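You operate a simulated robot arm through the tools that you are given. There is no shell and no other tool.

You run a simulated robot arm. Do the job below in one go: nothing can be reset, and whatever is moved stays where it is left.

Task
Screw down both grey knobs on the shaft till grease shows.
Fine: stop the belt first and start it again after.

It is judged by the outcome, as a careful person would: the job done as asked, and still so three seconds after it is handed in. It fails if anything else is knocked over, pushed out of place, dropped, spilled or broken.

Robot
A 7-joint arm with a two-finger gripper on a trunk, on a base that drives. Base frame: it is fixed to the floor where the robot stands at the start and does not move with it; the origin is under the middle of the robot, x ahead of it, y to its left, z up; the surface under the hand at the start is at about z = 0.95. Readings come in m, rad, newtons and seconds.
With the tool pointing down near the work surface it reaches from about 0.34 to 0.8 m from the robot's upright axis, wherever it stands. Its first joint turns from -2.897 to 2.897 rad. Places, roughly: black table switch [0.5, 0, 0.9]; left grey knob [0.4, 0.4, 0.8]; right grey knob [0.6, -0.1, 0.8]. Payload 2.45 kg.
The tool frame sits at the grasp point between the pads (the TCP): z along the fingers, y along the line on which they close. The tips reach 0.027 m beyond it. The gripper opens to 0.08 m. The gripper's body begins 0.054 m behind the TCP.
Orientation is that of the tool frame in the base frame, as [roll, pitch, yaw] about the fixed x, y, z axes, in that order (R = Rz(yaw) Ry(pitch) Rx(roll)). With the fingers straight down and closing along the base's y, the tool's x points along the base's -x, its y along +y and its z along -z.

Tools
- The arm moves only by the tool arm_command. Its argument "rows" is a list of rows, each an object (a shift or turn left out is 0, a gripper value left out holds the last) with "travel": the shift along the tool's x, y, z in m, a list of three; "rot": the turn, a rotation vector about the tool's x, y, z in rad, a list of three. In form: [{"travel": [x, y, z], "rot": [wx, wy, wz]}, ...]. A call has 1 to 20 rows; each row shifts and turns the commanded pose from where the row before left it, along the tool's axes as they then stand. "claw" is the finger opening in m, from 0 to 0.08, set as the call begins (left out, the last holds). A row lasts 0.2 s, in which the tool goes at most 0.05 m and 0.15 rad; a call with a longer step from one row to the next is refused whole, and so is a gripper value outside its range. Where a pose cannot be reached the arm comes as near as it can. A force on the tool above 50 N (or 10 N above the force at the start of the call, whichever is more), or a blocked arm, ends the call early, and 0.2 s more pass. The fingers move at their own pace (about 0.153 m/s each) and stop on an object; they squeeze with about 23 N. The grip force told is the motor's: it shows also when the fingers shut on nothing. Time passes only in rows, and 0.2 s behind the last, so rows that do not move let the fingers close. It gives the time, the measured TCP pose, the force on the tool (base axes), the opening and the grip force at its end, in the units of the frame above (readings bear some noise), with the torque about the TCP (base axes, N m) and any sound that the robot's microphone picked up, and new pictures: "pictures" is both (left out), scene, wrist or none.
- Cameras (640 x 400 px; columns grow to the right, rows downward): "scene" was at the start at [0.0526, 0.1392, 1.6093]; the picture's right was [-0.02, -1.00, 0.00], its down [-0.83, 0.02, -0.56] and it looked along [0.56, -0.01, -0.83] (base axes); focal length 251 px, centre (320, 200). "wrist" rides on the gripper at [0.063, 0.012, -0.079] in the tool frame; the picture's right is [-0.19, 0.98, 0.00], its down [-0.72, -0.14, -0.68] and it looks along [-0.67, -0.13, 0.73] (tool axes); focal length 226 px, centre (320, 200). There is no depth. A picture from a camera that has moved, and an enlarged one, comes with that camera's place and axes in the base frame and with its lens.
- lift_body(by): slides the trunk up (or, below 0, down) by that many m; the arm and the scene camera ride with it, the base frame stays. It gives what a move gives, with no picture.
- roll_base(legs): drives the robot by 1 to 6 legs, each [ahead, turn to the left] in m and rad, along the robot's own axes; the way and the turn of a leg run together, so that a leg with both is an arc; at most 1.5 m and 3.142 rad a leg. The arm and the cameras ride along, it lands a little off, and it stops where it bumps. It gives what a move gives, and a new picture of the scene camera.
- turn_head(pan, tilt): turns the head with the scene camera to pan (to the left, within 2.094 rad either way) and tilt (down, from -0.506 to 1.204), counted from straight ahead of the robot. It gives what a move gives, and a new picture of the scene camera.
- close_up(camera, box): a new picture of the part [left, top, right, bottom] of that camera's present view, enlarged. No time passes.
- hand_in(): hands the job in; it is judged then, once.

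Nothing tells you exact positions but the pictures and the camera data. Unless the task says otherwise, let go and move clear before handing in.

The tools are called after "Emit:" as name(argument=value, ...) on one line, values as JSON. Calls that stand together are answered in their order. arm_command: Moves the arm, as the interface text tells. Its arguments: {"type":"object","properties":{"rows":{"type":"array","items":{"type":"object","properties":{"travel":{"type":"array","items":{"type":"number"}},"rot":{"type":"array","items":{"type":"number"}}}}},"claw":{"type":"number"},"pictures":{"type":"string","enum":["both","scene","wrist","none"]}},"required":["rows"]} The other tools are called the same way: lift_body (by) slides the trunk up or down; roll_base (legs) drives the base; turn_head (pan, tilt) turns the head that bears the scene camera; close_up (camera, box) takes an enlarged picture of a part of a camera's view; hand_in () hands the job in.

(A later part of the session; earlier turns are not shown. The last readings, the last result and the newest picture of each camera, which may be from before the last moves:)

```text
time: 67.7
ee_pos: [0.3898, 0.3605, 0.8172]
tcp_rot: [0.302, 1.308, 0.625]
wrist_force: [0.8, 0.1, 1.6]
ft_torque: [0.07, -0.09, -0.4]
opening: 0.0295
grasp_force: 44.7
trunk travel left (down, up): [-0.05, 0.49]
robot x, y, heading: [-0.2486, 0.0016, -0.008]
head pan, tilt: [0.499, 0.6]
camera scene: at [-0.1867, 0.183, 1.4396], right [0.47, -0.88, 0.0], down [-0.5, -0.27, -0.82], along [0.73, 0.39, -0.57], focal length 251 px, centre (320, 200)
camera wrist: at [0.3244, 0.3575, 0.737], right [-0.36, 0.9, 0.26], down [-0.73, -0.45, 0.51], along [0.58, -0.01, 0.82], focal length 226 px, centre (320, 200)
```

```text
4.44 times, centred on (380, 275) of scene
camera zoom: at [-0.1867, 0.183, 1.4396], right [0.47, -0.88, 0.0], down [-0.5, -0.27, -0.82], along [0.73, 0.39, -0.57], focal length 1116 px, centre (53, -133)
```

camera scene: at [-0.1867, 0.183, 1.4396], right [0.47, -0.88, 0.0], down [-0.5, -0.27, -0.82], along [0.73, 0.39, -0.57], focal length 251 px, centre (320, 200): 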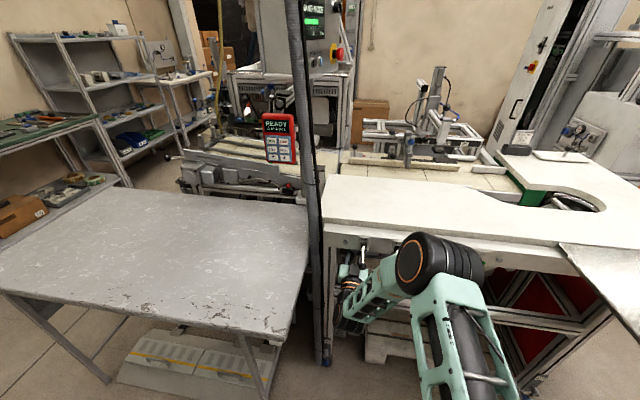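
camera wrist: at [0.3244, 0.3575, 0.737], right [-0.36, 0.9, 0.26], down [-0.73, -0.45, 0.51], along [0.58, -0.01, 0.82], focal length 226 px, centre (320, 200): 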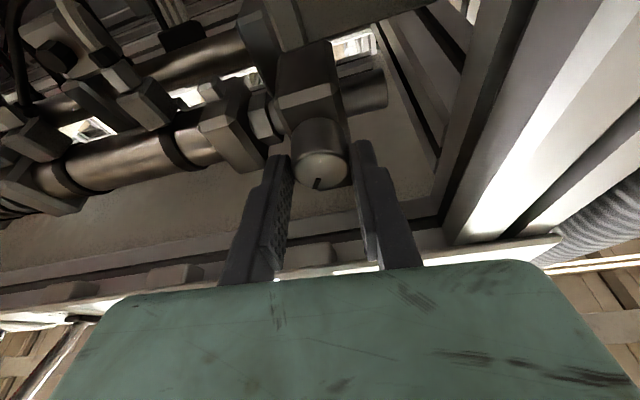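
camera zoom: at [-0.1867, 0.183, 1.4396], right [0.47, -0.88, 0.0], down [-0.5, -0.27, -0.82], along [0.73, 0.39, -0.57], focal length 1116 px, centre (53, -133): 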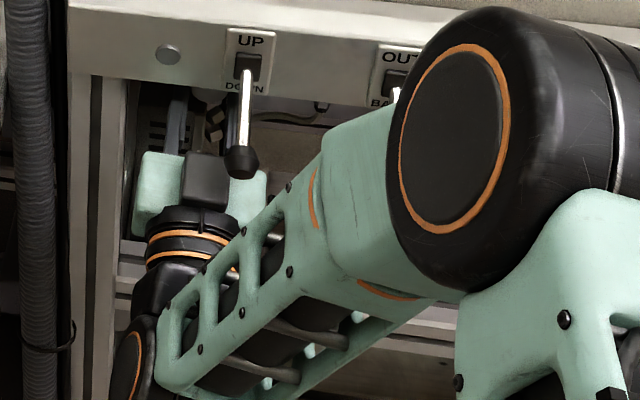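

The knob follows easily with little side force. I go on clockwise.

Emit:
arm_command(rows=[{"travel": [0, 0.0006, 0], "rot": [0.0322, 0, 0.126]}, {"travel": [0, 0.0006, 0], "rot": [0.0322, 0, 0.126]}, {"travel": [0, 0.0006, 0], "rot": [0.0322, 0, 0.126]}, {"travel": [0, 0.0006, 0], "rot": [0.0322, 0, 0.126]}])

Emit:
close_up(camera="wrist", box=[200, 40, 440, 190])

Emit:
close_up(camera="scene", box=[320, 230, 440, 320])

```text
time: 68.7
ee_pos: [0.3885, 0.3618, 0.817]
tcp_rot: [1.217, 0.926, 1.475]
wrist_force: [0.5, -0.4, 5.0]
ft_torque: [0.2, -0.61, -0.72]
opening: 0.0296
grasp_force: 44.8
trunk travel left (down, up): [-0.05, 0.49]
robot x, y, heading: [-0.2458, 0.002, -0.005]
head pan, tilt: [0.499, 0.6]
camera scene: at [-0.1869, 0.1826, 1.4397], right [0.47, -0.88, 0.0], down [-0.5, -0.27, -0.83], along [0.73, 0.39, -0.56], focal length 251 px, centre (320, 200)
camera wrist: at [0.3114, 0.395, 0.7577], right [-0.28, 0.65, 0.71], down [-0.66, -0.66, 0.35], along [0.7, -0.37, 0.61], focal length 226 px, centre (320, 200)
```

scene: 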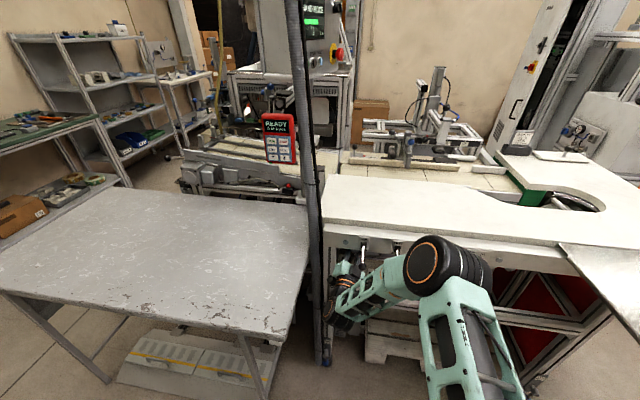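
wrist: 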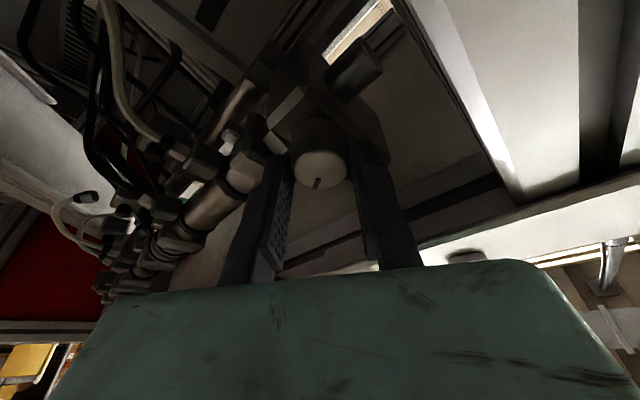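

```text
2.67 times, centred on (320, 115) of wrist
camera zoom: at [0.3114, 0.395, 0.7577], right [-0.28, 0.65, 0.71], down [-0.66, -0.66, 0.35], along [0.7, -0.37, 0.61], focal length 603 px, centre (320, 427)
```

zoom: 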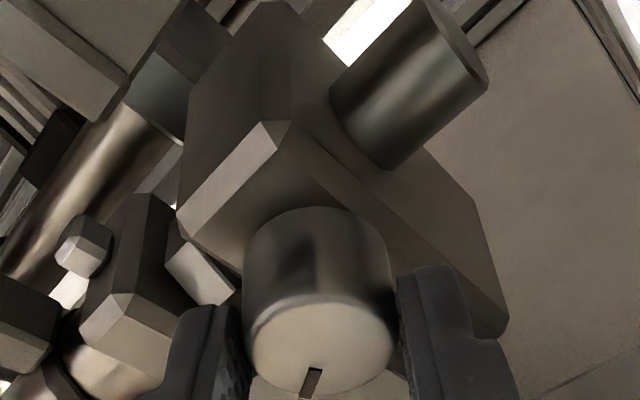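

```text
4.44 times, centred on (380, 275) of scene
camera zoom: at [-0.1869, 0.1826, 1.4397], right [0.47, -0.88, 0.0], down [-0.5, -0.27, -0.83], along [0.73, 0.39, -0.56], focal length 1116 px, centre (53, -133)
```

zoom: 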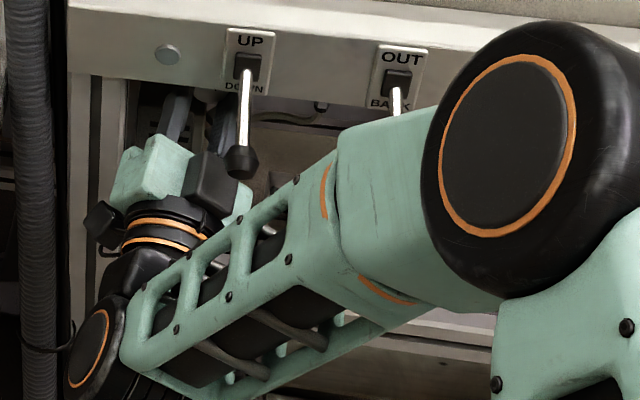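

Still clear of the ball (the block passes left of it). Three more steps in this stroke.

Emit:
arm_command(rows=[{"travel": [0, 0.0006, 0], "rot": [0.0322, 0, 0.126]}, {"travel": [0, 0.0006, 0], "rot": [0.0322, 0, 0.126]}, {"travel": [0, 0.0006, 0], "rot": [0.0322, 0, 0.126]}])

Emit:
close_up(camera="wrist", box=[200, 40, 440, 190])

Emit:
close_up(camera="scene", box=[320, 230, 440, 320])

```text
time: 69.5
ee_pos: [0.3881, 0.3631, 0.8184]
tcp_rot: [1.404, 0.562, 1.605]
wrist_force: [0.2, 0.3, 7.7]
ft_torque: [0.05, -0.24, -0.77]
opening: 0.0298
grasp_force: 45.1
trunk travel left (down, up): [-0.05, 0.49]
robot x, y, heading: [-0.2482, 0.0002, -0.008]
head pan, tilt: [0.499, 0.6]
camera scene: at [-0.1872, 0.1826, 1.4398], right [0.47, -0.88, 0.0], down [-0.5, -0.27, -0.83], along [0.73, 0.39, -0.56], focal length 251 px, centre (320, 200)
camera wrist: at [0.3049, 0.4136, 0.7847], right [-0.17, 0.35, 0.92], down [-0.62, -0.76, 0.17], along [0.76, -0.54, 0.35], focal length 226 px, centre (320, 200)
```

scene: 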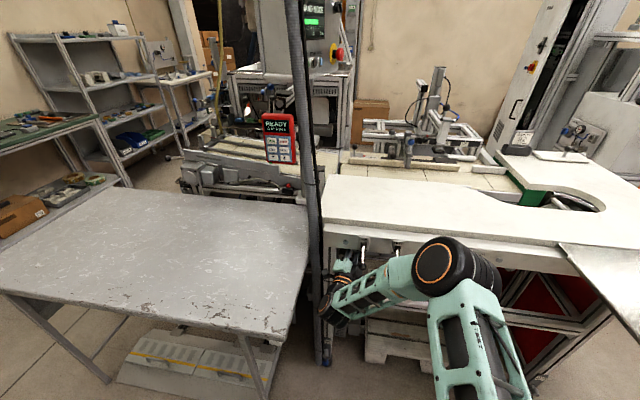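
wrist: 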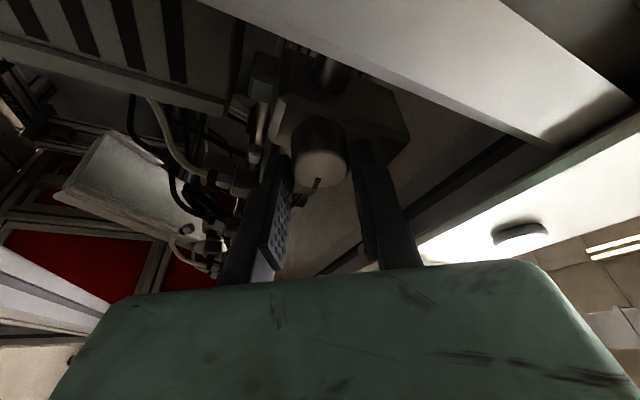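

```text
2.67 times, centred on (320, 115) of wrist
camera zoom: at [0.3049, 0.4136, 0.7847], right [-0.17, 0.35, 0.92], down [-0.62, -0.76, 0.17], along [0.76, -0.54, 0.35], focal length 603 px, centre (320, 427)
```

zoom: 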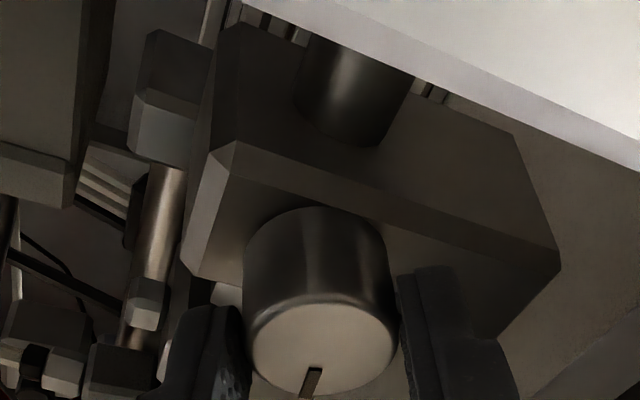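

```text
4.44 times, centred on (380, 275) of scene
camera zoom: at [-0.1872, 0.1826, 1.4398], right [0.47, -0.88, 0.0], down [-0.5, -0.27, -0.83], along [0.73, 0.39, -0.56], focal length 1116 px, centre (53, -133)
```

zoom: 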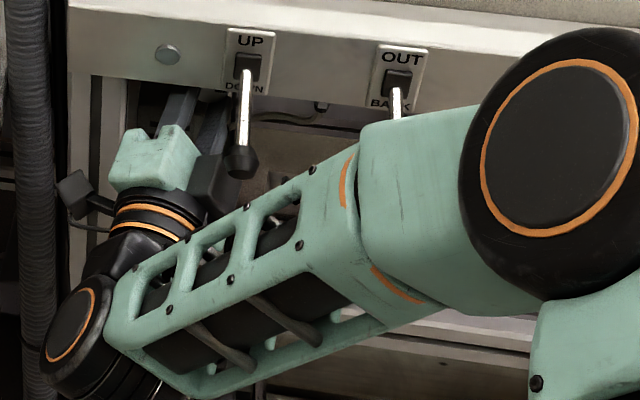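

About 82° turned on the left knob, no grease seen yet. I open, wind back about the knob axis and regrasp for a second stroke.

Emit:
arm_command(rows=[{}, {}, {"travel": [0, -0.0007, 0], "rot": [-0.0366, 0, -0.1434]}, {"travel": [0, -0.0007, 0], "rot": [-0.0366, 0, -0.1434]}, {"travel": [0, -0.0007, 0], "rot": [-0.0366, 0, -0.1434]}, {"travel": [0, -0.0007, 0], "rot": [-0.0366, 0, -0.1434]}, {"travel": [0, -0.0007, 0], "rot": [-0.0366, 0, -0.1434]}, {"travel": [0, -0.0007, 0], "rot": [-0.0366, 0, -0.1434]}], claw=0.044)

Emit:
close_up(camera="wrist", box=[200, 40, 440, 190])

```text
time: 71.3
ee_pos: [0.3872, 0.3591, 0.8163]
tcp_rot: [0.361, 1.302, 0.686]
wrist_force: [-0.7, -0.2, 0.2]
ft_torque: [0.0, -0.01, -0.03]
opening: 0.0443
grasp_force: 0.0
trunk travel left (down, up): [-0.05, 0.49]
robot x, y, heading: [-0.2491, 0.001, -0.002]
head pan, tilt: [0.499, 0.6]
camera scene: at [-0.1865, 0.1828, 1.4396], right [0.47, -0.88, 0.0], down [-0.5, -0.27, -0.82], along [0.73, 0.39, -0.57], focal length 251 px, centre (320, 200)
camera wrist: at [0.3228, 0.358, 0.7364], right [-0.36, 0.89, 0.28], down [-0.73, -0.45, 0.51], along [0.58, -0.02, 0.81], focal length 226 px, centre (320, 200)
```

scene: 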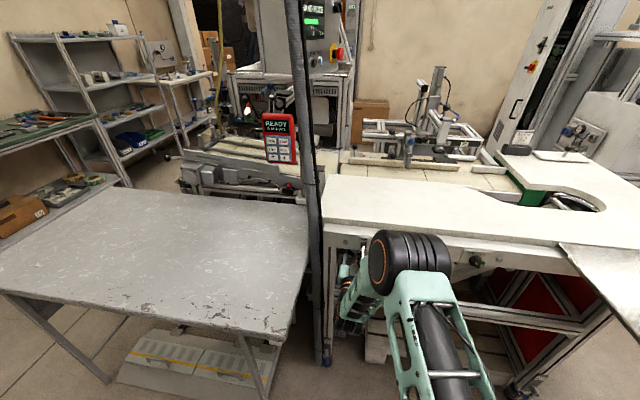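
wrist: 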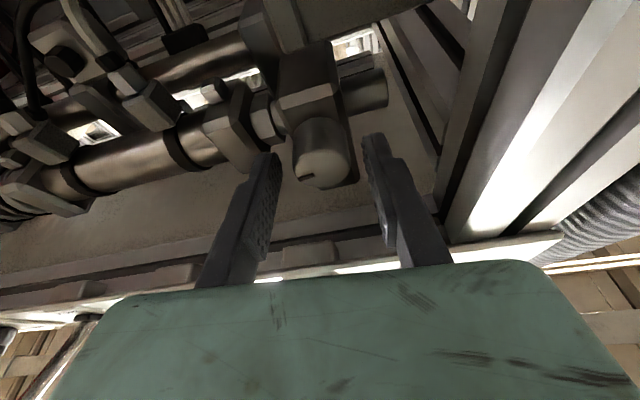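

```text
2.67 times, centred on (320, 115) of wrist
camera zoom: at [0.3228, 0.358, 0.7364], right [-0.36, 0.89, 0.28], down [-0.73, -0.45, 0.51], along [0.58, -0.02, 0.81], focal length 603 px, centre (320, 427)
```

zoom: 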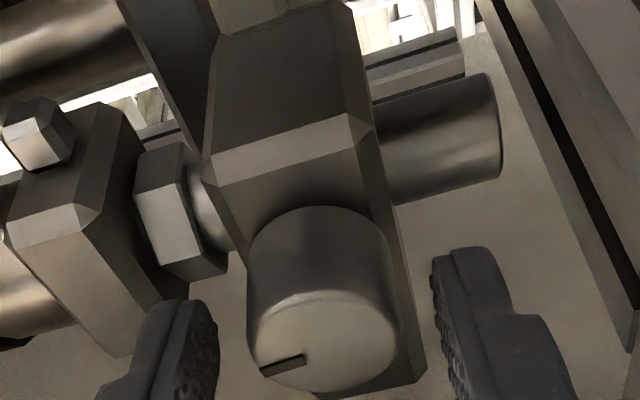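

The mark is near 3 o'clock and no grease yet. I wind back further, regrip and turn again in short steps, looking for grease.

Emit:
arm_command(rows=[{"travel": [0, -0.0007, 0], "rot": [-0.0366, 0, -0.1434]}, {"travel": [0, -0.0007, 0], "rot": [-0.0366, 0, -0.1434]}, {"travel": [0, -0.0007, 0], "rot": [-0.0366, 0, -0.1434]}, {"travel": [0, -0.0005, 0], "rot": [-0.026, 0, -0.1]}, {}], pictures="scene")

Emit:
close_up(camera="scene", box=[320, 230, 440, 320])

Emit:
close_up(camera="wrist", box=[200, 40, 440, 190])

```text
time: 72.5
ee_pos: [0.3888, 0.3569, 0.8168]
tcp_rot: [-1.096, 1.057, -0.707]
wrist_force: [0.1, 0.3, -0.4]
ft_torque: [0.0, -0.02, -0.05]
opening: 0.0442
grasp_force: 0.0
trunk travel left (down, up): [-0.05, 0.49]
robot x, y, heading: [-0.2467, 0.0005, -0.009]
head pan, tilt: [0.499, 0.6]
camera scene: at [-0.1866, 0.183, 1.4396], right [0.47, -0.88, 0.0], down [-0.5, -0.27, -0.82], along [0.73, 0.39, -0.57], focal length 251 px, centre (320, 200)
```

scene: 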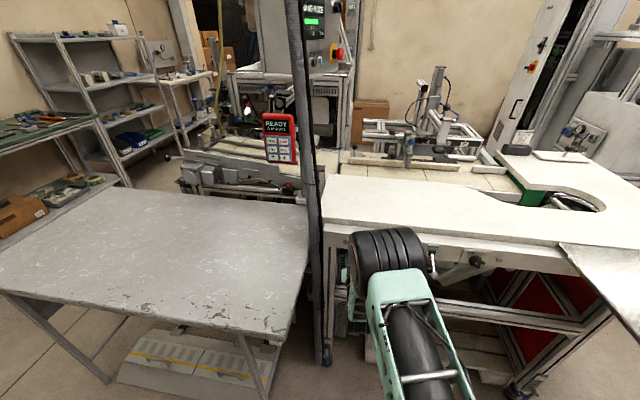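

```text
4.44 times, centred on (380, 275) of scene
camera zoom: at [-0.1866, 0.183, 1.4396], right [0.47, -0.88, 0.0], down [-0.5, -0.27, -0.82], along [0.73, 0.39, -0.57], focal length 1116 px, centre (53, -133)
```

zoom: 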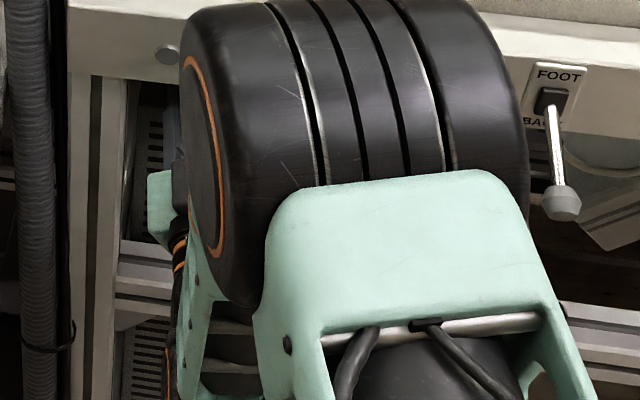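

```text
2.67 times, centred on (320, 115) of wrist
camera zoom: at [0.3384, 0.3144, 0.7375], right [-0.36, 0.9, -0.26], down [-0.83, -0.18, 0.53], along [0.43, 0.41, 0.8], focal length 603 px, centre (320, 427)
```

zoom: 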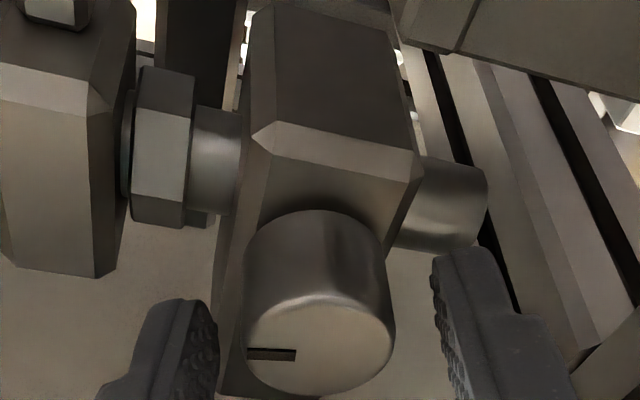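

All clear; I regrip and turn clockwise, checking for grease as I go.

Emit:
arm_command(rows=[{}, {}, {}, {"travel": [0, 0.0006, 0], "rot": [0.0322, 0, 0.126]}, {"travel": [0, 0.0006, 0], "rot": [0.0322, 0, 0.126]}, {"travel": [0, 0.0006, 0], "rot": [0.0322, 0, 0.126]}, {"travel": [0, 0.0006, 0], "rot": [0.0322, 0, 0.126]}], claw=0.0)

Emit:
close_up(camera="wrist", box=[200, 40, 440, 190])

```text
time: 74.1
ee_pos: [0.3891, 0.3586, 0.8158]
tcp_rot: [0.281, 1.309, 0.606]
wrist_force: [7.1, 2.3, 1.1]
ft_torque: [0.23, -0.67, -0.4]
opening: 0.0293
grasp_force: 45.3
trunk travel left (down, up): [-0.05, 0.49]
robot x, y, heading: [-0.2465, 0.0005, -0.009]
head pan, tilt: [0.499, 0.6]
camera scene: at [-0.1862, 0.1831, 1.4396], right [0.47, -0.88, 0.0], down [-0.5, -0.27, -0.82], along [0.73, 0.39, -0.57], focal length 251 px, centre (320, 200)
camera wrist: at [0.3241, 0.3569, 0.7357], right [-0.36, 0.9, 0.26], down [-0.73, -0.44, 0.51], along [0.57, 0.0, 0.82], focal length 226 px, centre (320, 200)
```

scene: 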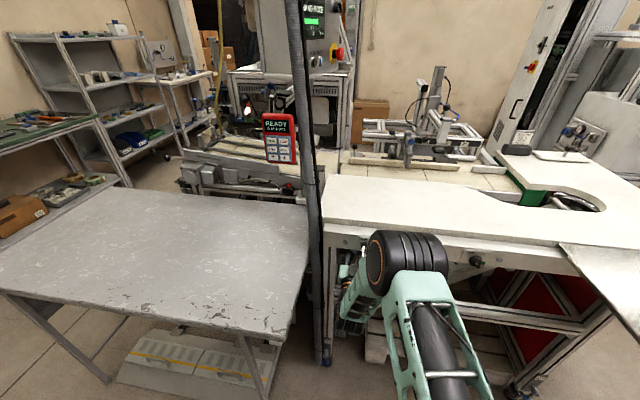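
wrist: 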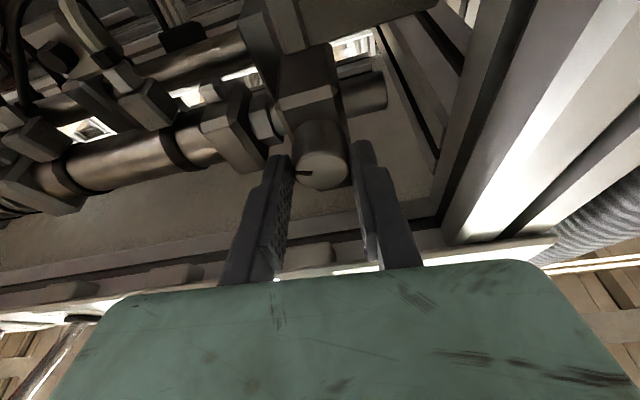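

```text
2.67 times, centred on (320, 115) of wrist
camera zoom: at [0.3241, 0.3569, 0.7357], right [-0.36, 0.9, 0.26], down [-0.73, -0.44, 0.51], along [0.57, 0.0, 0.82], focal length 603 px, centre (320, 427)
```

zoom: 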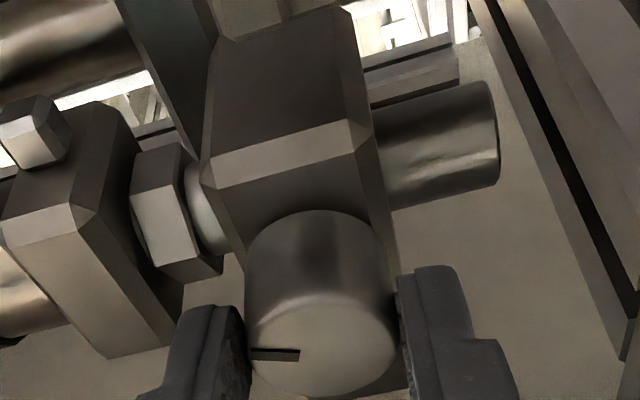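

Still no grease at about 112° in all. I continue in smaller steps.

Emit:
arm_command(rows=[{"travel": [0, 0.0006, 0], "rot": [0.0322, 0, 0.126]}, {"travel": [0, 0.0006, 0], "rot": [0.0322, 0, 0.126]}], pictures="wrist")

Emit:
close_up(camera="wrist", box=[200, 40, 440, 190])

```text
time: 74.7
ee_pos: [0.3885, 0.3607, 0.8178]
tcp_rot: [0.945, 1.158, 1.24]
wrist_force: [1.0, 2.9, 1.9]
ft_torque: [0.13, -0.41, -0.51]
opening: 0.0297
grasp_force: 45.4
trunk travel left (down, up): [-0.05, 0.49]
robot x, y, heading: [-0.2448, 0.0012, -0.007]
head pan, tilt: [0.499, 0.6]
camera wrist: at [0.317, 0.3771, 0.7435], right [-0.33, 0.8, 0.5], down [-0.69, -0.56, 0.45], along [0.64, -0.19, 0.74], focal length 226 px, centre (320, 200)
```

wrist: 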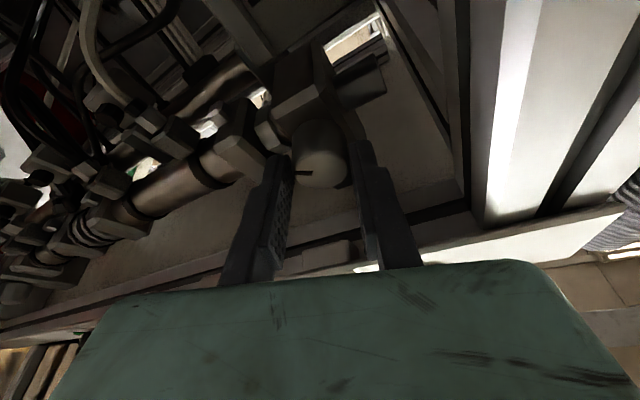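

```text
2.67 times, centred on (320, 115) of wrist
camera zoom: at [0.317, 0.3771, 0.7435], right [-0.33, 0.8, 0.5], down [-0.69, -0.56, 0.45], along [0.64, -0.19, 0.74], focal length 603 px, centre (320, 427)
```

zoom: 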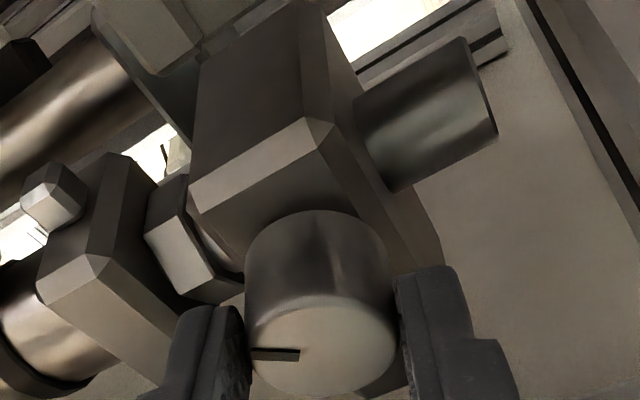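

Emit:
arm_command(rows=[{"travel": [0, 0.0006, 0], "rot": [0.0322, 0, 0.126]}, {"travel": [0, 0.0006, 0], "rot": [0.0322, 0, 0.126]}], pictures="both")

Emit:
close_up(camera="wrist", box=[200, 40, 440, 190])

Emit:
close_up(camera="scene", box=[320, 230, 440, 320])

```text
time: 75.3
ee_pos: [0.3888, 0.3624, 0.8158]
tcp_rot: [1.215, 0.934, 1.47]
wrist_force: [0.8, 2.7, 5.4]
ft_torque: [0.18, -0.61, -0.53]
opening: 0.0296
grasp_force: 45.0
trunk travel left (down, up): [-0.05, 0.49]
robot x, y, heading: [-0.2465, 0.0011, -0.008]
head pan, tilt: [0.499, 0.6]
camera scene: at [-0.1869, 0.183, 1.4397], right [0.47, -0.88, 0.0], down [-0.5, -0.27, -0.82], along [0.73, 0.39, -0.57], focal length 251 px, centre (320, 200)
camera wrist: at [0.311, 0.3949, 0.7563], right [-0.28, 0.65, 0.7], down [-0.66, -0.66, 0.36], along [0.7, -0.36, 0.62], focal length 226 px, centre (320, 200)
```

scene: 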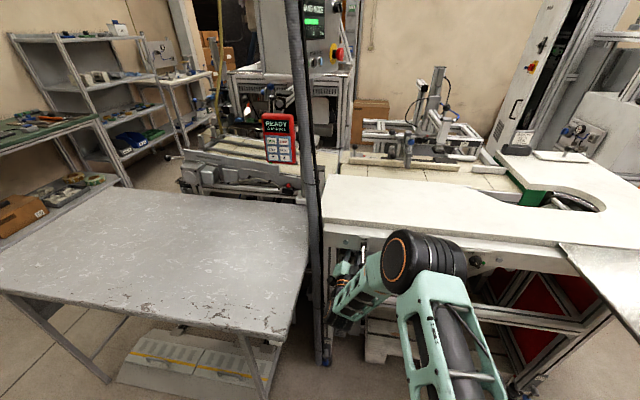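
wrist: 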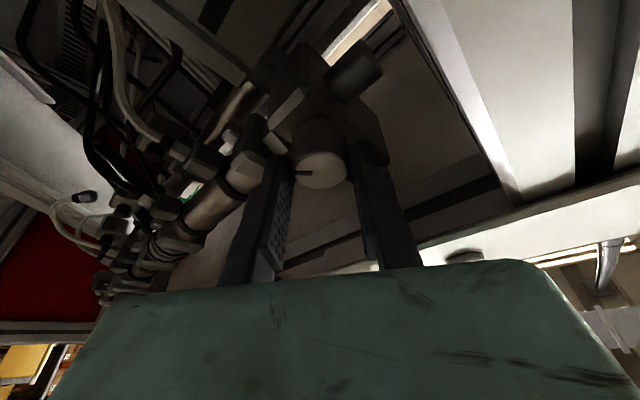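

```text
2.67 times, centred on (320, 115) of wrist
camera zoom: at [0.311, 0.3949, 0.7563], right [-0.28, 0.65, 0.7], down [-0.66, -0.66, 0.36], along [0.7, -0.36, 0.62], focal length 603 px, centre (320, 427)
```

zoom: 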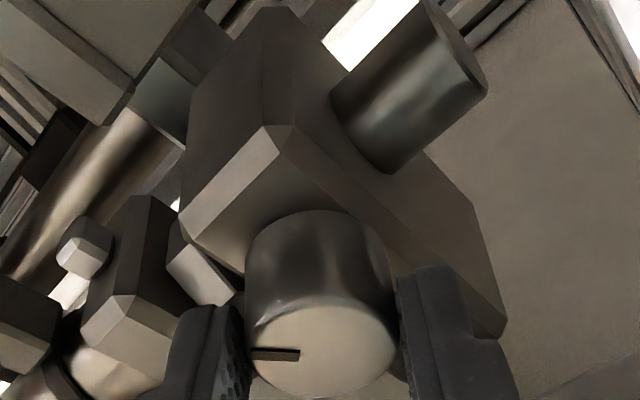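

```text
4.44 times, centred on (380, 275) of scene
camera zoom: at [-0.1869, 0.183, 1.4397], right [0.47, -0.88, 0.0], down [-0.5, -0.27, -0.82], along [0.73, 0.39, -0.57], focal length 1116 px, centre (53, -133)
```

zoom: 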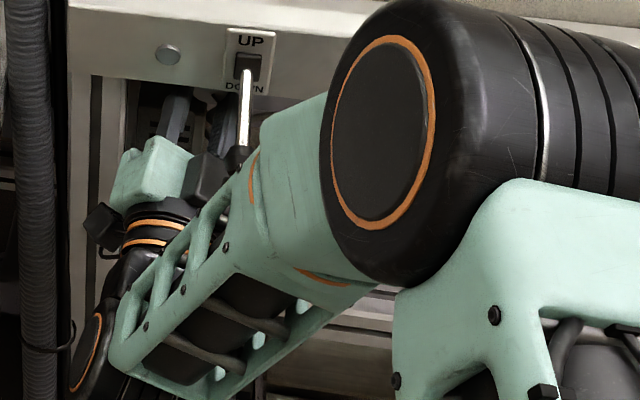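

About 141° in all, none yet. I go on in small steps up to the end of this stroke.

Emit:
arm_command(rows=[{"travel": [0, 0.0006, 0], "rot": [0.0322, 0, 0.126]}, {"travel": [0, 0.0006, 0], "rot": [0.0322, 0, 0.126]}], pictures="wrist")

Emit:
close_up(camera="wrist", box=[200, 40, 440, 190])

```text
time: 75.9
ee_pos: [0.3869, 0.3626, 0.8186]
tcp_rot: [1.354, 0.692, 1.575]
wrist_force: [3.0, 6.5, 8.0]
ft_torque: [0.05, -0.41, -0.51]
opening: 0.0294
grasp_force: 44.6
trunk travel left (down, up): [-0.05, 0.49]
robot x, y, heading: [-0.2489, -0.0004, -0.006]
head pan, tilt: [0.499, 0.6]
camera wrist: at [0.306, 0.4087, 0.7736], right [-0.21, 0.46, 0.86], down [-0.63, -0.74, 0.24], along [0.75, -0.49, 0.45], focal length 226 px, centre (320, 200)
```

wrist: 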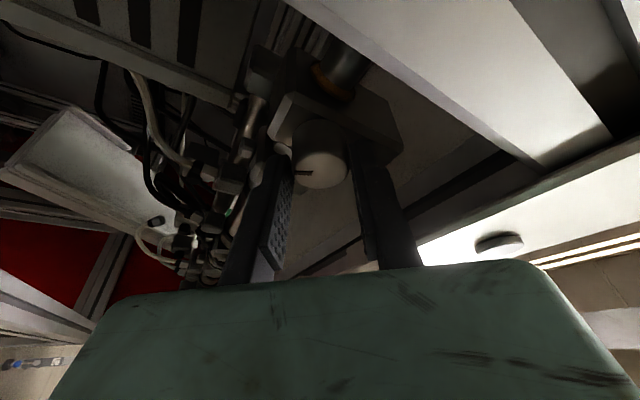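

```text
2.67 times, centred on (320, 115) of wrist
camera zoom: at [0.306, 0.4087, 0.7736], right [-0.21, 0.46, 0.86], down [-0.63, -0.74, 0.24], along [0.75, -0.49, 0.45], focal length 603 px, centre (320, 427)
```

zoom: 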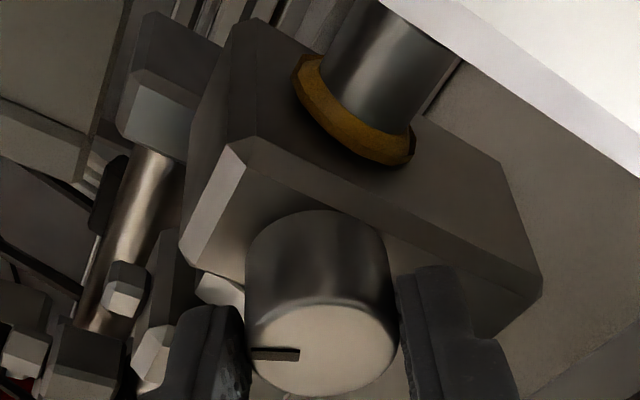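

Amber grease now rings the left bearing too, so I stop at once. I open, wind the hand back level, and withdraw along the hand's own axis, which keeps the gap to the lever ball.

Emit:
arm_command(rows=[{}, {}, {"travel": [0, -0.0007, 0], "rot": [-0.0366, 0, -0.1434]}, {"travel": [0, -0.0007, 0], "rot": [-0.0366, 0, -0.1434]}, {"travel": [0, -0.0007, 0], "rot": [-0.0366, 0, -0.1434]}, {"travel": [0, -0.0007, 0], "rot": [-0.0366, 0, -0.1434]}, {"travel": [0, -0.0007, 0], "rot": [-0.0366, 0, -0.1434]}, {"travel": [0, -0.0004, 0], "rot": [-0.022, 0, -0.085]}, {}], claw=0.044)

Emit:
close_up(camera="wrist", box=[200, 40, 440, 190])

```text
time: 77.9
ee_pos: [0.3881, 0.3608, 0.8142]
tcp_rot: [0.082, 1.317, 0.415]
wrist_force: [0.6, -1.2, 0.6]
ft_torque: [-0.01, 0.03, 0.02]
opening: 0.0439
grasp_force: 0.1
trunk travel left (down, up): [-0.05, 0.49]
robot x, y, heading: [-0.2472, 0.0001, -0.009]
head pan, tilt: [0.499, 0.6]
camera scene: at [-0.1865, 0.183, 1.4396], right [0.47, -0.88, 0.0], down [-0.5, -0.27, -0.82], along [0.73, 0.39, -0.57], focal length 251 px, centre (320, 200)
camera wrist: at [0.3253, 0.3533, 0.7339], right [-0.37, 0.91, 0.21], down [-0.74, -0.42, 0.52], along [0.56, 0.04, 0.83], focal length 226 px, centre (320, 200)
```

scene: 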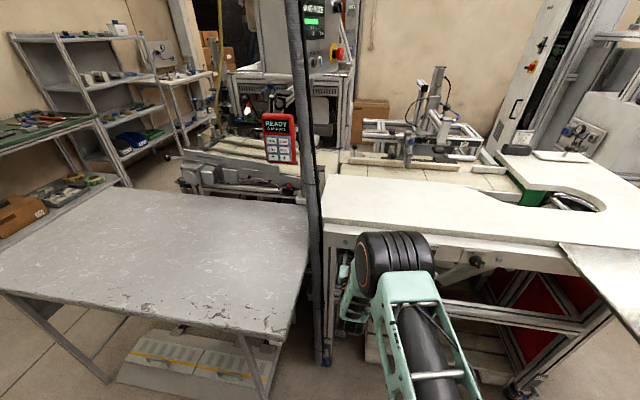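
wrist: 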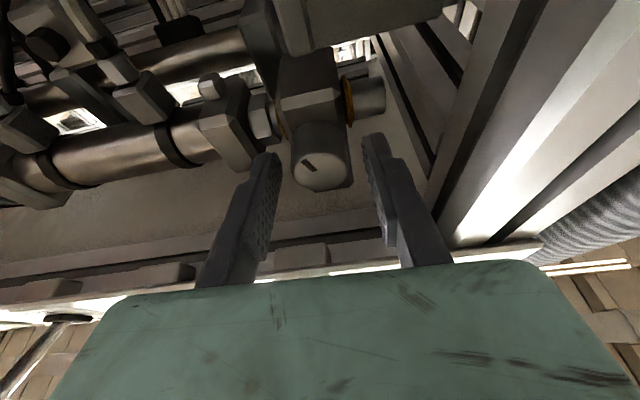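

```text
2.67 times, centred on (320, 115) of wrist
camera zoom: at [0.3253, 0.3533, 0.7339], right [-0.37, 0.91, 0.21], down [-0.74, -0.42, 0.52], along [0.56, 0.04, 0.83], focal length 603 px, centre (320, 427)
```

zoom: 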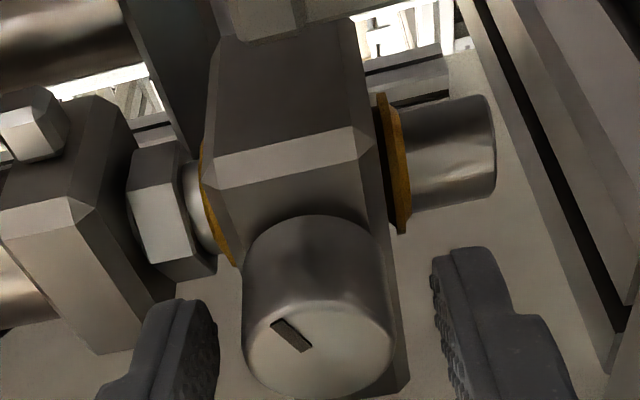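

Grease shows on both sides of the left bearing as well. I withdraw now.

Emit:
arm_command(rows=[{"travel": [0, 0, -0.02]}, {"travel": [0, 0, -0.02]}, {"travel": [0, 0, -0.03]}, {"travel": [0, 0, -0.03]}, {"travel": [0, 0, -0.04]}, {}])

```text
time: 79.3
ee_pos: [0.2583, 0.3167, 0.7806]
tcp_rot: [0.088, 1.319, 0.419]
wrist_force: [0.0, -0.4, -1.2]
ft_torque: [-0.01, 0.0, -0.03]
opening: 0.0442
grasp_force: 0.1
trunk travel left (down, up): [-0.05, 0.49]
robot x, y, heading: [-0.2512, 0.0006, -0.008]
head pan, tilt: [0.499, 0.6]
camera scene: at [-0.1866, 0.183, 1.4396], right [0.47, -0.88, 0.0], down [-0.5, -0.27, -0.82], along [0.73, 0.39, -0.57], focal length 251 px, centre (320, 200)
camera wrist: at [0.1963, 0.3104, 0.6986], right [-0.37, 0.91, 0.21], down [-0.74, -0.42, 0.52], along [0.56, 0.04, 0.83], focal length 226 px, centre (320, 200)
```

scene: 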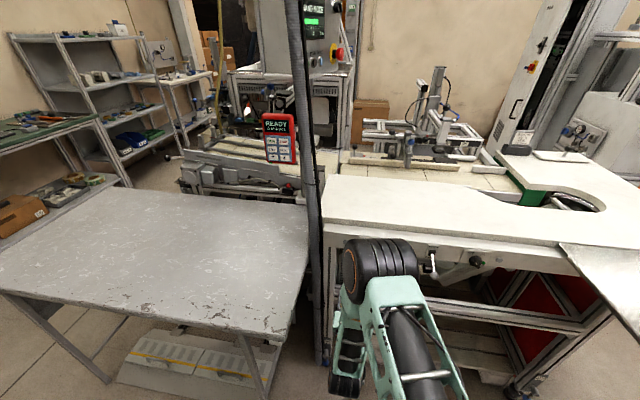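
wrist: 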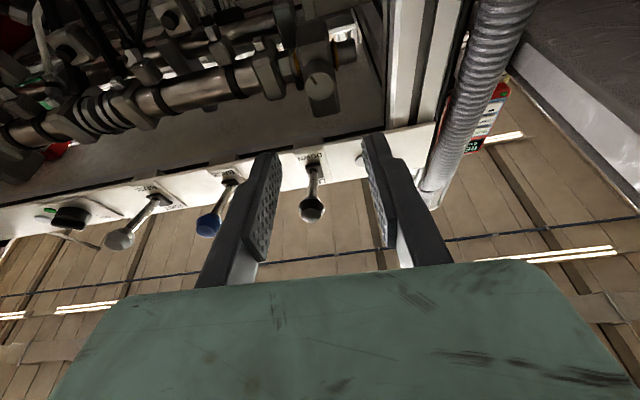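

The levers are all as they were. Now I level the hand, back off more, and move right at low height to come in front of the switch.

Emit:
arm_command(rows=[{"travel": [0, 0, -0.03]}, {"travel": [0, 0, -0.03]}, {"rot": [0, 0.125, 0]}, {"rot": [0, 0.125, 0]}, {"rot": [0, 0, -0.022]}, {"travel": [0, -0.043, 0]}, {"travel": [0, -0.043, 0]}, {"travel": [0, -0.043, 0]}, {"travel": [0, -0.043, 0]}, {"travel": [0, -0.043, 0]}, {"travel": [0, -0.043, 0]}, {"travel": [0, -0.043, 0]}, {"travel": [0, -0.043, 0]}, {}])

```text
time: 82.3
ee_pos: [0.3196, -0.0218, 0.7638]
tcp_rot: [0.292, 1.57, 0.627]
wrist_force: [-0.3, 0.2, -0.1]
ft_torque: [0.01, 0.02, 0.04]
opening: 0.044
grasp_force: 0.0
trunk travel left (down, up): [-0.05, 0.49]
robot x, y, heading: [-0.2455, -0.0016, -0.008]
head pan, tilt: [0.499, 0.6]
camera scene: at [-0.1865, 0.1822, 1.4397], right [0.47, -0.88, 0.0], down [-0.5, -0.27, -0.83], along [0.73, 0.39, -0.56], focal length 251 px, centre (320, 200)
camera wrist: at [0.2403, -0.0369, 0.6997], right [-0.32, 0.93, 0.19], down [-0.6, -0.36, 0.72], along [0.73, 0.12, 0.67], focal length 226 px, centre (320, 200)
```

scene: 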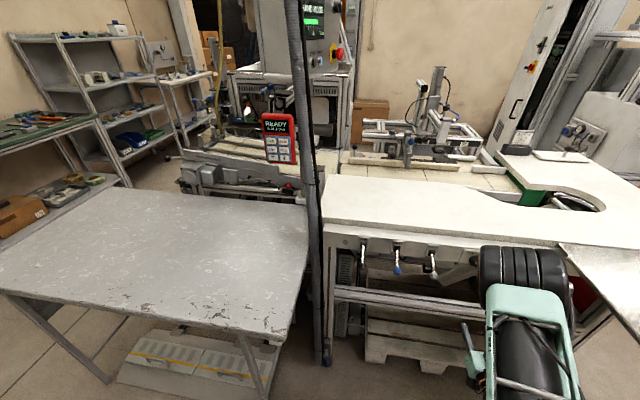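
wrist: 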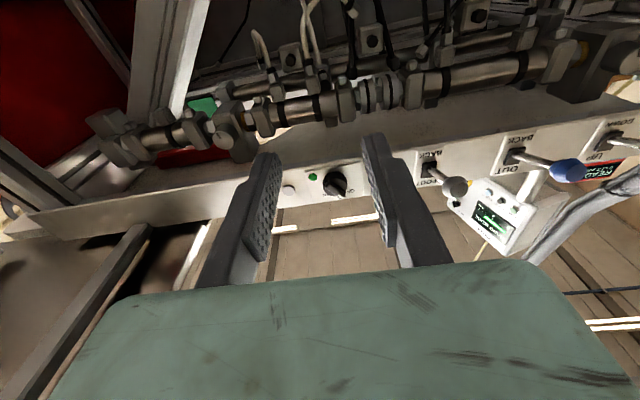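

The hand is in front of the switch but below it. I raise it to the switch height, roll to match the bar on OFF, and approach partway.

Emit:
arm_command(rows=[{"travel": [-0.0305, -0.002, 0]}, {"travel": [-0.0305, -0.002, 0]}, {"travel": [-0.0305, -0.001, 0]}, {"travel": [-0.0297, 0, 0]}, {"rot": [0, 0, -0.123]}, {"rot": [0, 0, -0.123]}, {"rot": [0, 0, -0.123]}, {"rot": [0, 0, -0.123]}, {"rot": [0, 0, -0.123]}, {"travel": [0, 0, 0.04]}, {"travel": [0, 0, 0.03]}, {}], claw=0.034)

Emit:
close_up(camera="wrist", box=[200, 40, 440, 190])

```text
time: 84.9
ee_pos: [0.3841, -0.0093, 0.8865]
tcp_rot: [-1.569, 0.955, -1.235]
wrist_force: [0.8, 0.9, -0.4]
ft_torque: [0.02, 0.02, -0.01]
opening: 0.0341
grasp_force: 0.1
trunk travel left (down, up): [-0.05, 0.49]
robot x, y, heading: [-0.2493, 0.002, -0.006]
head pan, tilt: [0.499, 0.6]
camera scene: at [-0.1863, 0.1828, 1.4396], right [0.47, -0.88, 0.0], down [-0.5, -0.27, -0.82], along [0.73, 0.39, -0.57], focal length 251 px, centre (320, 200)
camera wrist: at [0.3179, -0.0606, 0.8267], right [-0.3, 0.86, -0.41], down [-0.74, 0.06, 0.67], along [0.6, 0.5, 0.62], focal length 226 px, centre (320, 200)
```

scene: 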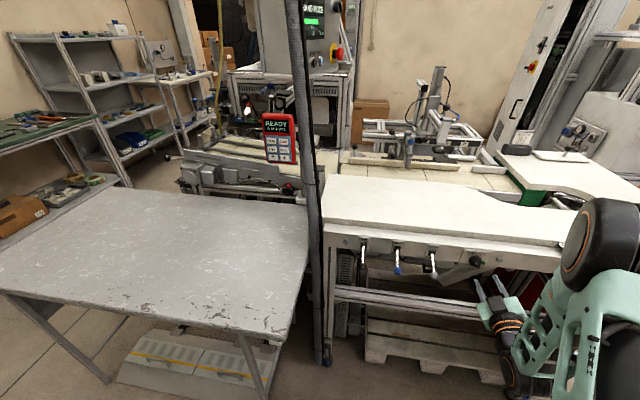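
wrist: 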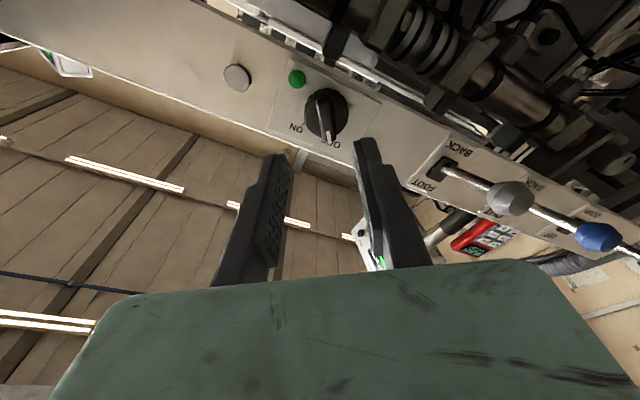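

```text
2.67 times, centred on (320, 115) of wrist
camera zoom: at [0.3179, -0.0606, 0.8267], right [-0.3, 0.86, -0.41], down [-0.74, 0.06, 0.67], along [0.6, 0.5, 0.62], focal length 603 px, centre (320, 427)
```

zoom: 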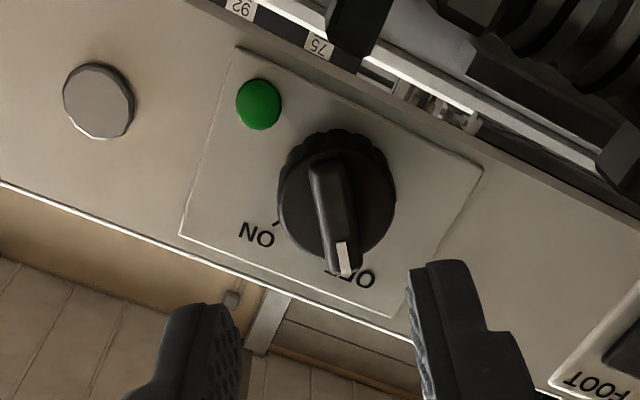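

The bar is well aligned on OFF; I need a 4 mm shift left. I correct and go forward to the same depth as before.

Emit:
arm_command(rows=[{"travel": [-0.001, 0.004, 0.012]}, {"travel": [0, 0, 0.013]}, {"travel": [0, 0, 0.012]}, {"travel": [0, 0, 0.01]}, {}], pictures="wrist")

Emit:
close_up(camera="wrist", box=[200, 60, 440, 210])

```text
time: 86.1
ee_pos: [0.43, 0.0095, 0.8852]
tcp_rot: [-1.567, 0.957, -1.233]
wrist_force: [-0.2, 0.1, -0.2]
ft_torque: [0.02, -0.01, 0.01]
opening: 0.0337
grasp_force: 0.2
trunk travel left (down, up): [-0.05, 0.49]
robot x, y, heading: [-0.2462, 0.0003, -0.002]
head pan, tilt: [0.499, 0.6]
camera wrist: at [0.3623, -0.0418, 0.8269], right [-0.3, 0.86, -0.41], down [-0.74, 0.06, 0.67], along [0.6, 0.5, 0.62], focal length 226 px, centre (320, 200)
```

wrist: 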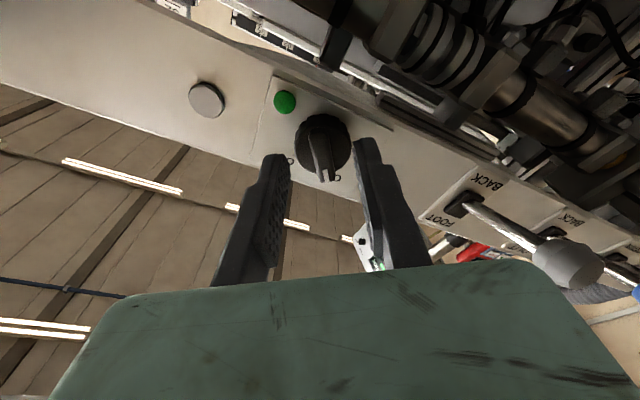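

```text
2.67 times, centred on (320, 135) of wrist
camera zoom: at [0.3623, -0.0418, 0.8269], right [-0.3, 0.86, -0.41], down [-0.74, 0.06, 0.67], along [0.6, 0.5, 0.62], focal length 603 px, centre (320, 373)
```

zoom: 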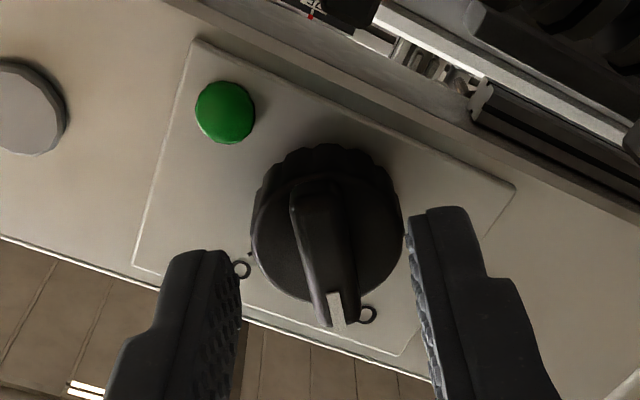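

The pads straddle the bar again. I close and turn clockwise to ON.

Emit:
arm_command(rows=[{}, {}, {}], claw=0.0, pictures="none")

Emit:
arm_command(rows=[{"rot": [0, 0, 0.12]}, {"rot": [0, 0, 0.12]}, {"rot": [0, 0, 0.12]}, {"rot": [0, 0, 0.12]}, {"rot": [0, 0, 0.12]}, {"rot": [0, 0, 0.12]}, {"rot": [0, 0, 0.12]}, {"rot": [0, 0, 0.12]}, {"rot": [0, 0, 0.12]}, {"rot": [0, 0, 0.12]}], pictures="wrist")

Emit:
close_up(camera="wrist", box=[200, 60, 440, 210])

```text
time: 86.9
ee_pos: [0.4289, 0.0088, 0.8869]
tcp_rot: [-1.569, 0.955, -1.233]
wrist_force: [1.0, 0.0, 0.5]
ft_torque: [0.04, 0.0, -0.01]
opening: 0.0003
grasp_force: 23.3
trunk travel left (down, up): [-0.05, 0.49]
robot x, y, heading: [-0.2426, 0.0001, -0.009]
head pan, tilt: [0.499, 0.6]
```

```text
time: 89.1
ee_pos: [0.4299, 0.0092, 0.8854]
tcp_rot: [1.568, 0.982, 1.902]
wrist_force: [0.2, -1.0, -0.4]
ft_torque: [-0.01, -0.01, 0.01]
opening: 0.0
grasp_force: 22.9
trunk travel left (down, up): [-0.05, 0.49]
robot x, y, heading: [-0.246, 0.0002, -0.005]
head pan, tilt: [0.499, 0.6]
camera wrist: at [0.3385, 0.0263, 0.8394], right [-0.23, 0.67, 0.71], down [-0.48, -0.71, 0.52], along [0.85, -0.21, 0.48], focal length 226 px, centre (320, 200)
```

wrist: 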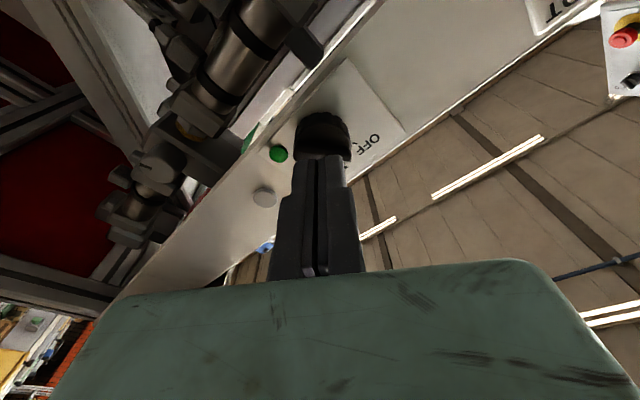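

```text
2.67 times, centred on (320, 135) of wrist
camera zoom: at [0.3385, 0.0263, 0.8394], right [-0.23, 0.67, 0.71], down [-0.48, -0.71, 0.52], along [0.85, -0.21, 0.48], focal length 603 px, centre (320, 373)
```

zoom: 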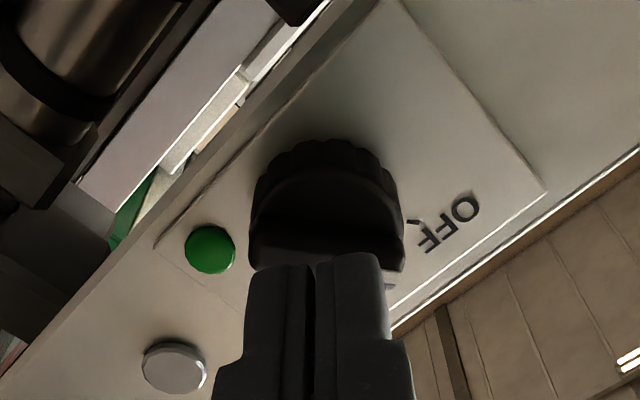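

The fingers closed just short of the bar (opening 0), so the switch is still on OFF. I back off a little, open, roll back to the bar, and go a few mm deeper.

Emit:
arm_command(rows=[{"travel": [0, 0, -0.012]}, {}, {"rot": [0, 0, -0.12]}, {"rot": [0, 0, -0.12]}, {"rot": [0, 0, -0.12]}, {"rot": [0, 0, -0.12]}, {"rot": [0, 0, -0.12]}, {"rot": [0, 0, -0.12]}, {"rot": [0, 0, -0.12]}, {"rot": [0, 0, -0.12]}, {"rot": [0, 0, -0.12]}, {"rot": [0, 0, -0.12]}, {}], pictures="none")

Emit:
arm_command(rows=[{}, {}, {"travel": [0, 0.001, 0.01]}, {"travel": [0, 0, 0.004]}, {"travel": [0, 0, 0.003]}, {}], claw=0.034, pictures="wrist")

Emit:
close_up(camera="wrist", box=[200, 60, 440, 210])

```text
time: 91.9
ee_pos: [0.4174, 0.005, 0.885]
tcp_rot: [-1.567, 0.954, -1.234]
wrist_force: [-0.3, 0.7, -0.4]
ft_torque: [0.03, 0.01, 0.0]
opening: 0.0
grasp_force: 23.0
trunk travel left (down, up): [-0.05, 0.49]
robot x, y, heading: [-0.2497, -0.0006, -0.009]
head pan, tilt: [0.499, 0.6]
```

```text
time: 93.3
ee_pos: [0.4339, 0.0111, 0.8855]
tcp_rot: [-1.569, 0.957, -1.235]
wrist_force: [0.7, -1.1, 0.5]
ft_torque: [-0.02, 0.04, 0.01]
opening: 0.034
grasp_force: 0.0
trunk travel left (down, up): [-0.05, 0.49]
robot x, y, heading: [-0.2452, 0.0027, -0.008]
head pan, tilt: [0.499, 0.6]
camera wrist: at [0.3665, -0.0388, 0.8259], right [-0.3, 0.86, -0.41], down [-0.74, 0.06, 0.67], along [0.6, 0.5, 0.62], focal length 226 px, centre (320, 200)
```

wrist: 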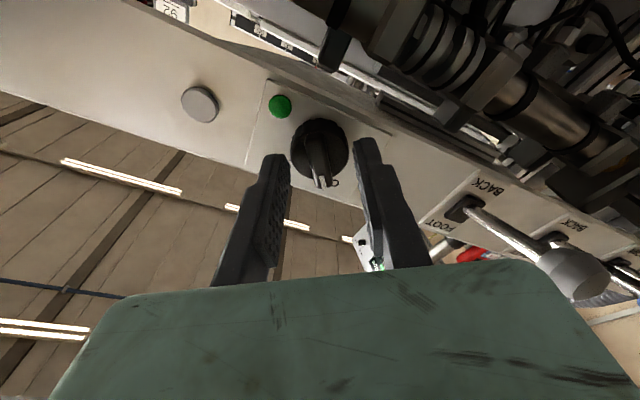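

```text
2.67 times, centred on (320, 135) of wrist
camera zoom: at [0.3665, -0.0388, 0.8259], right [-0.3, 0.86, -0.41], down [-0.74, 0.06, 0.67], along [0.6, 0.5, 0.62], focal length 603 px, centre (320, 373)
```

zoom: 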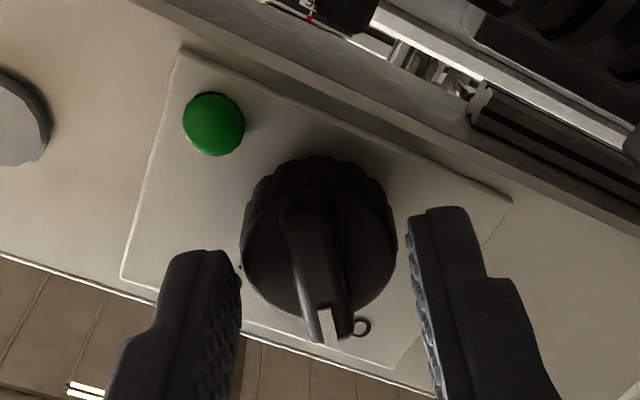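

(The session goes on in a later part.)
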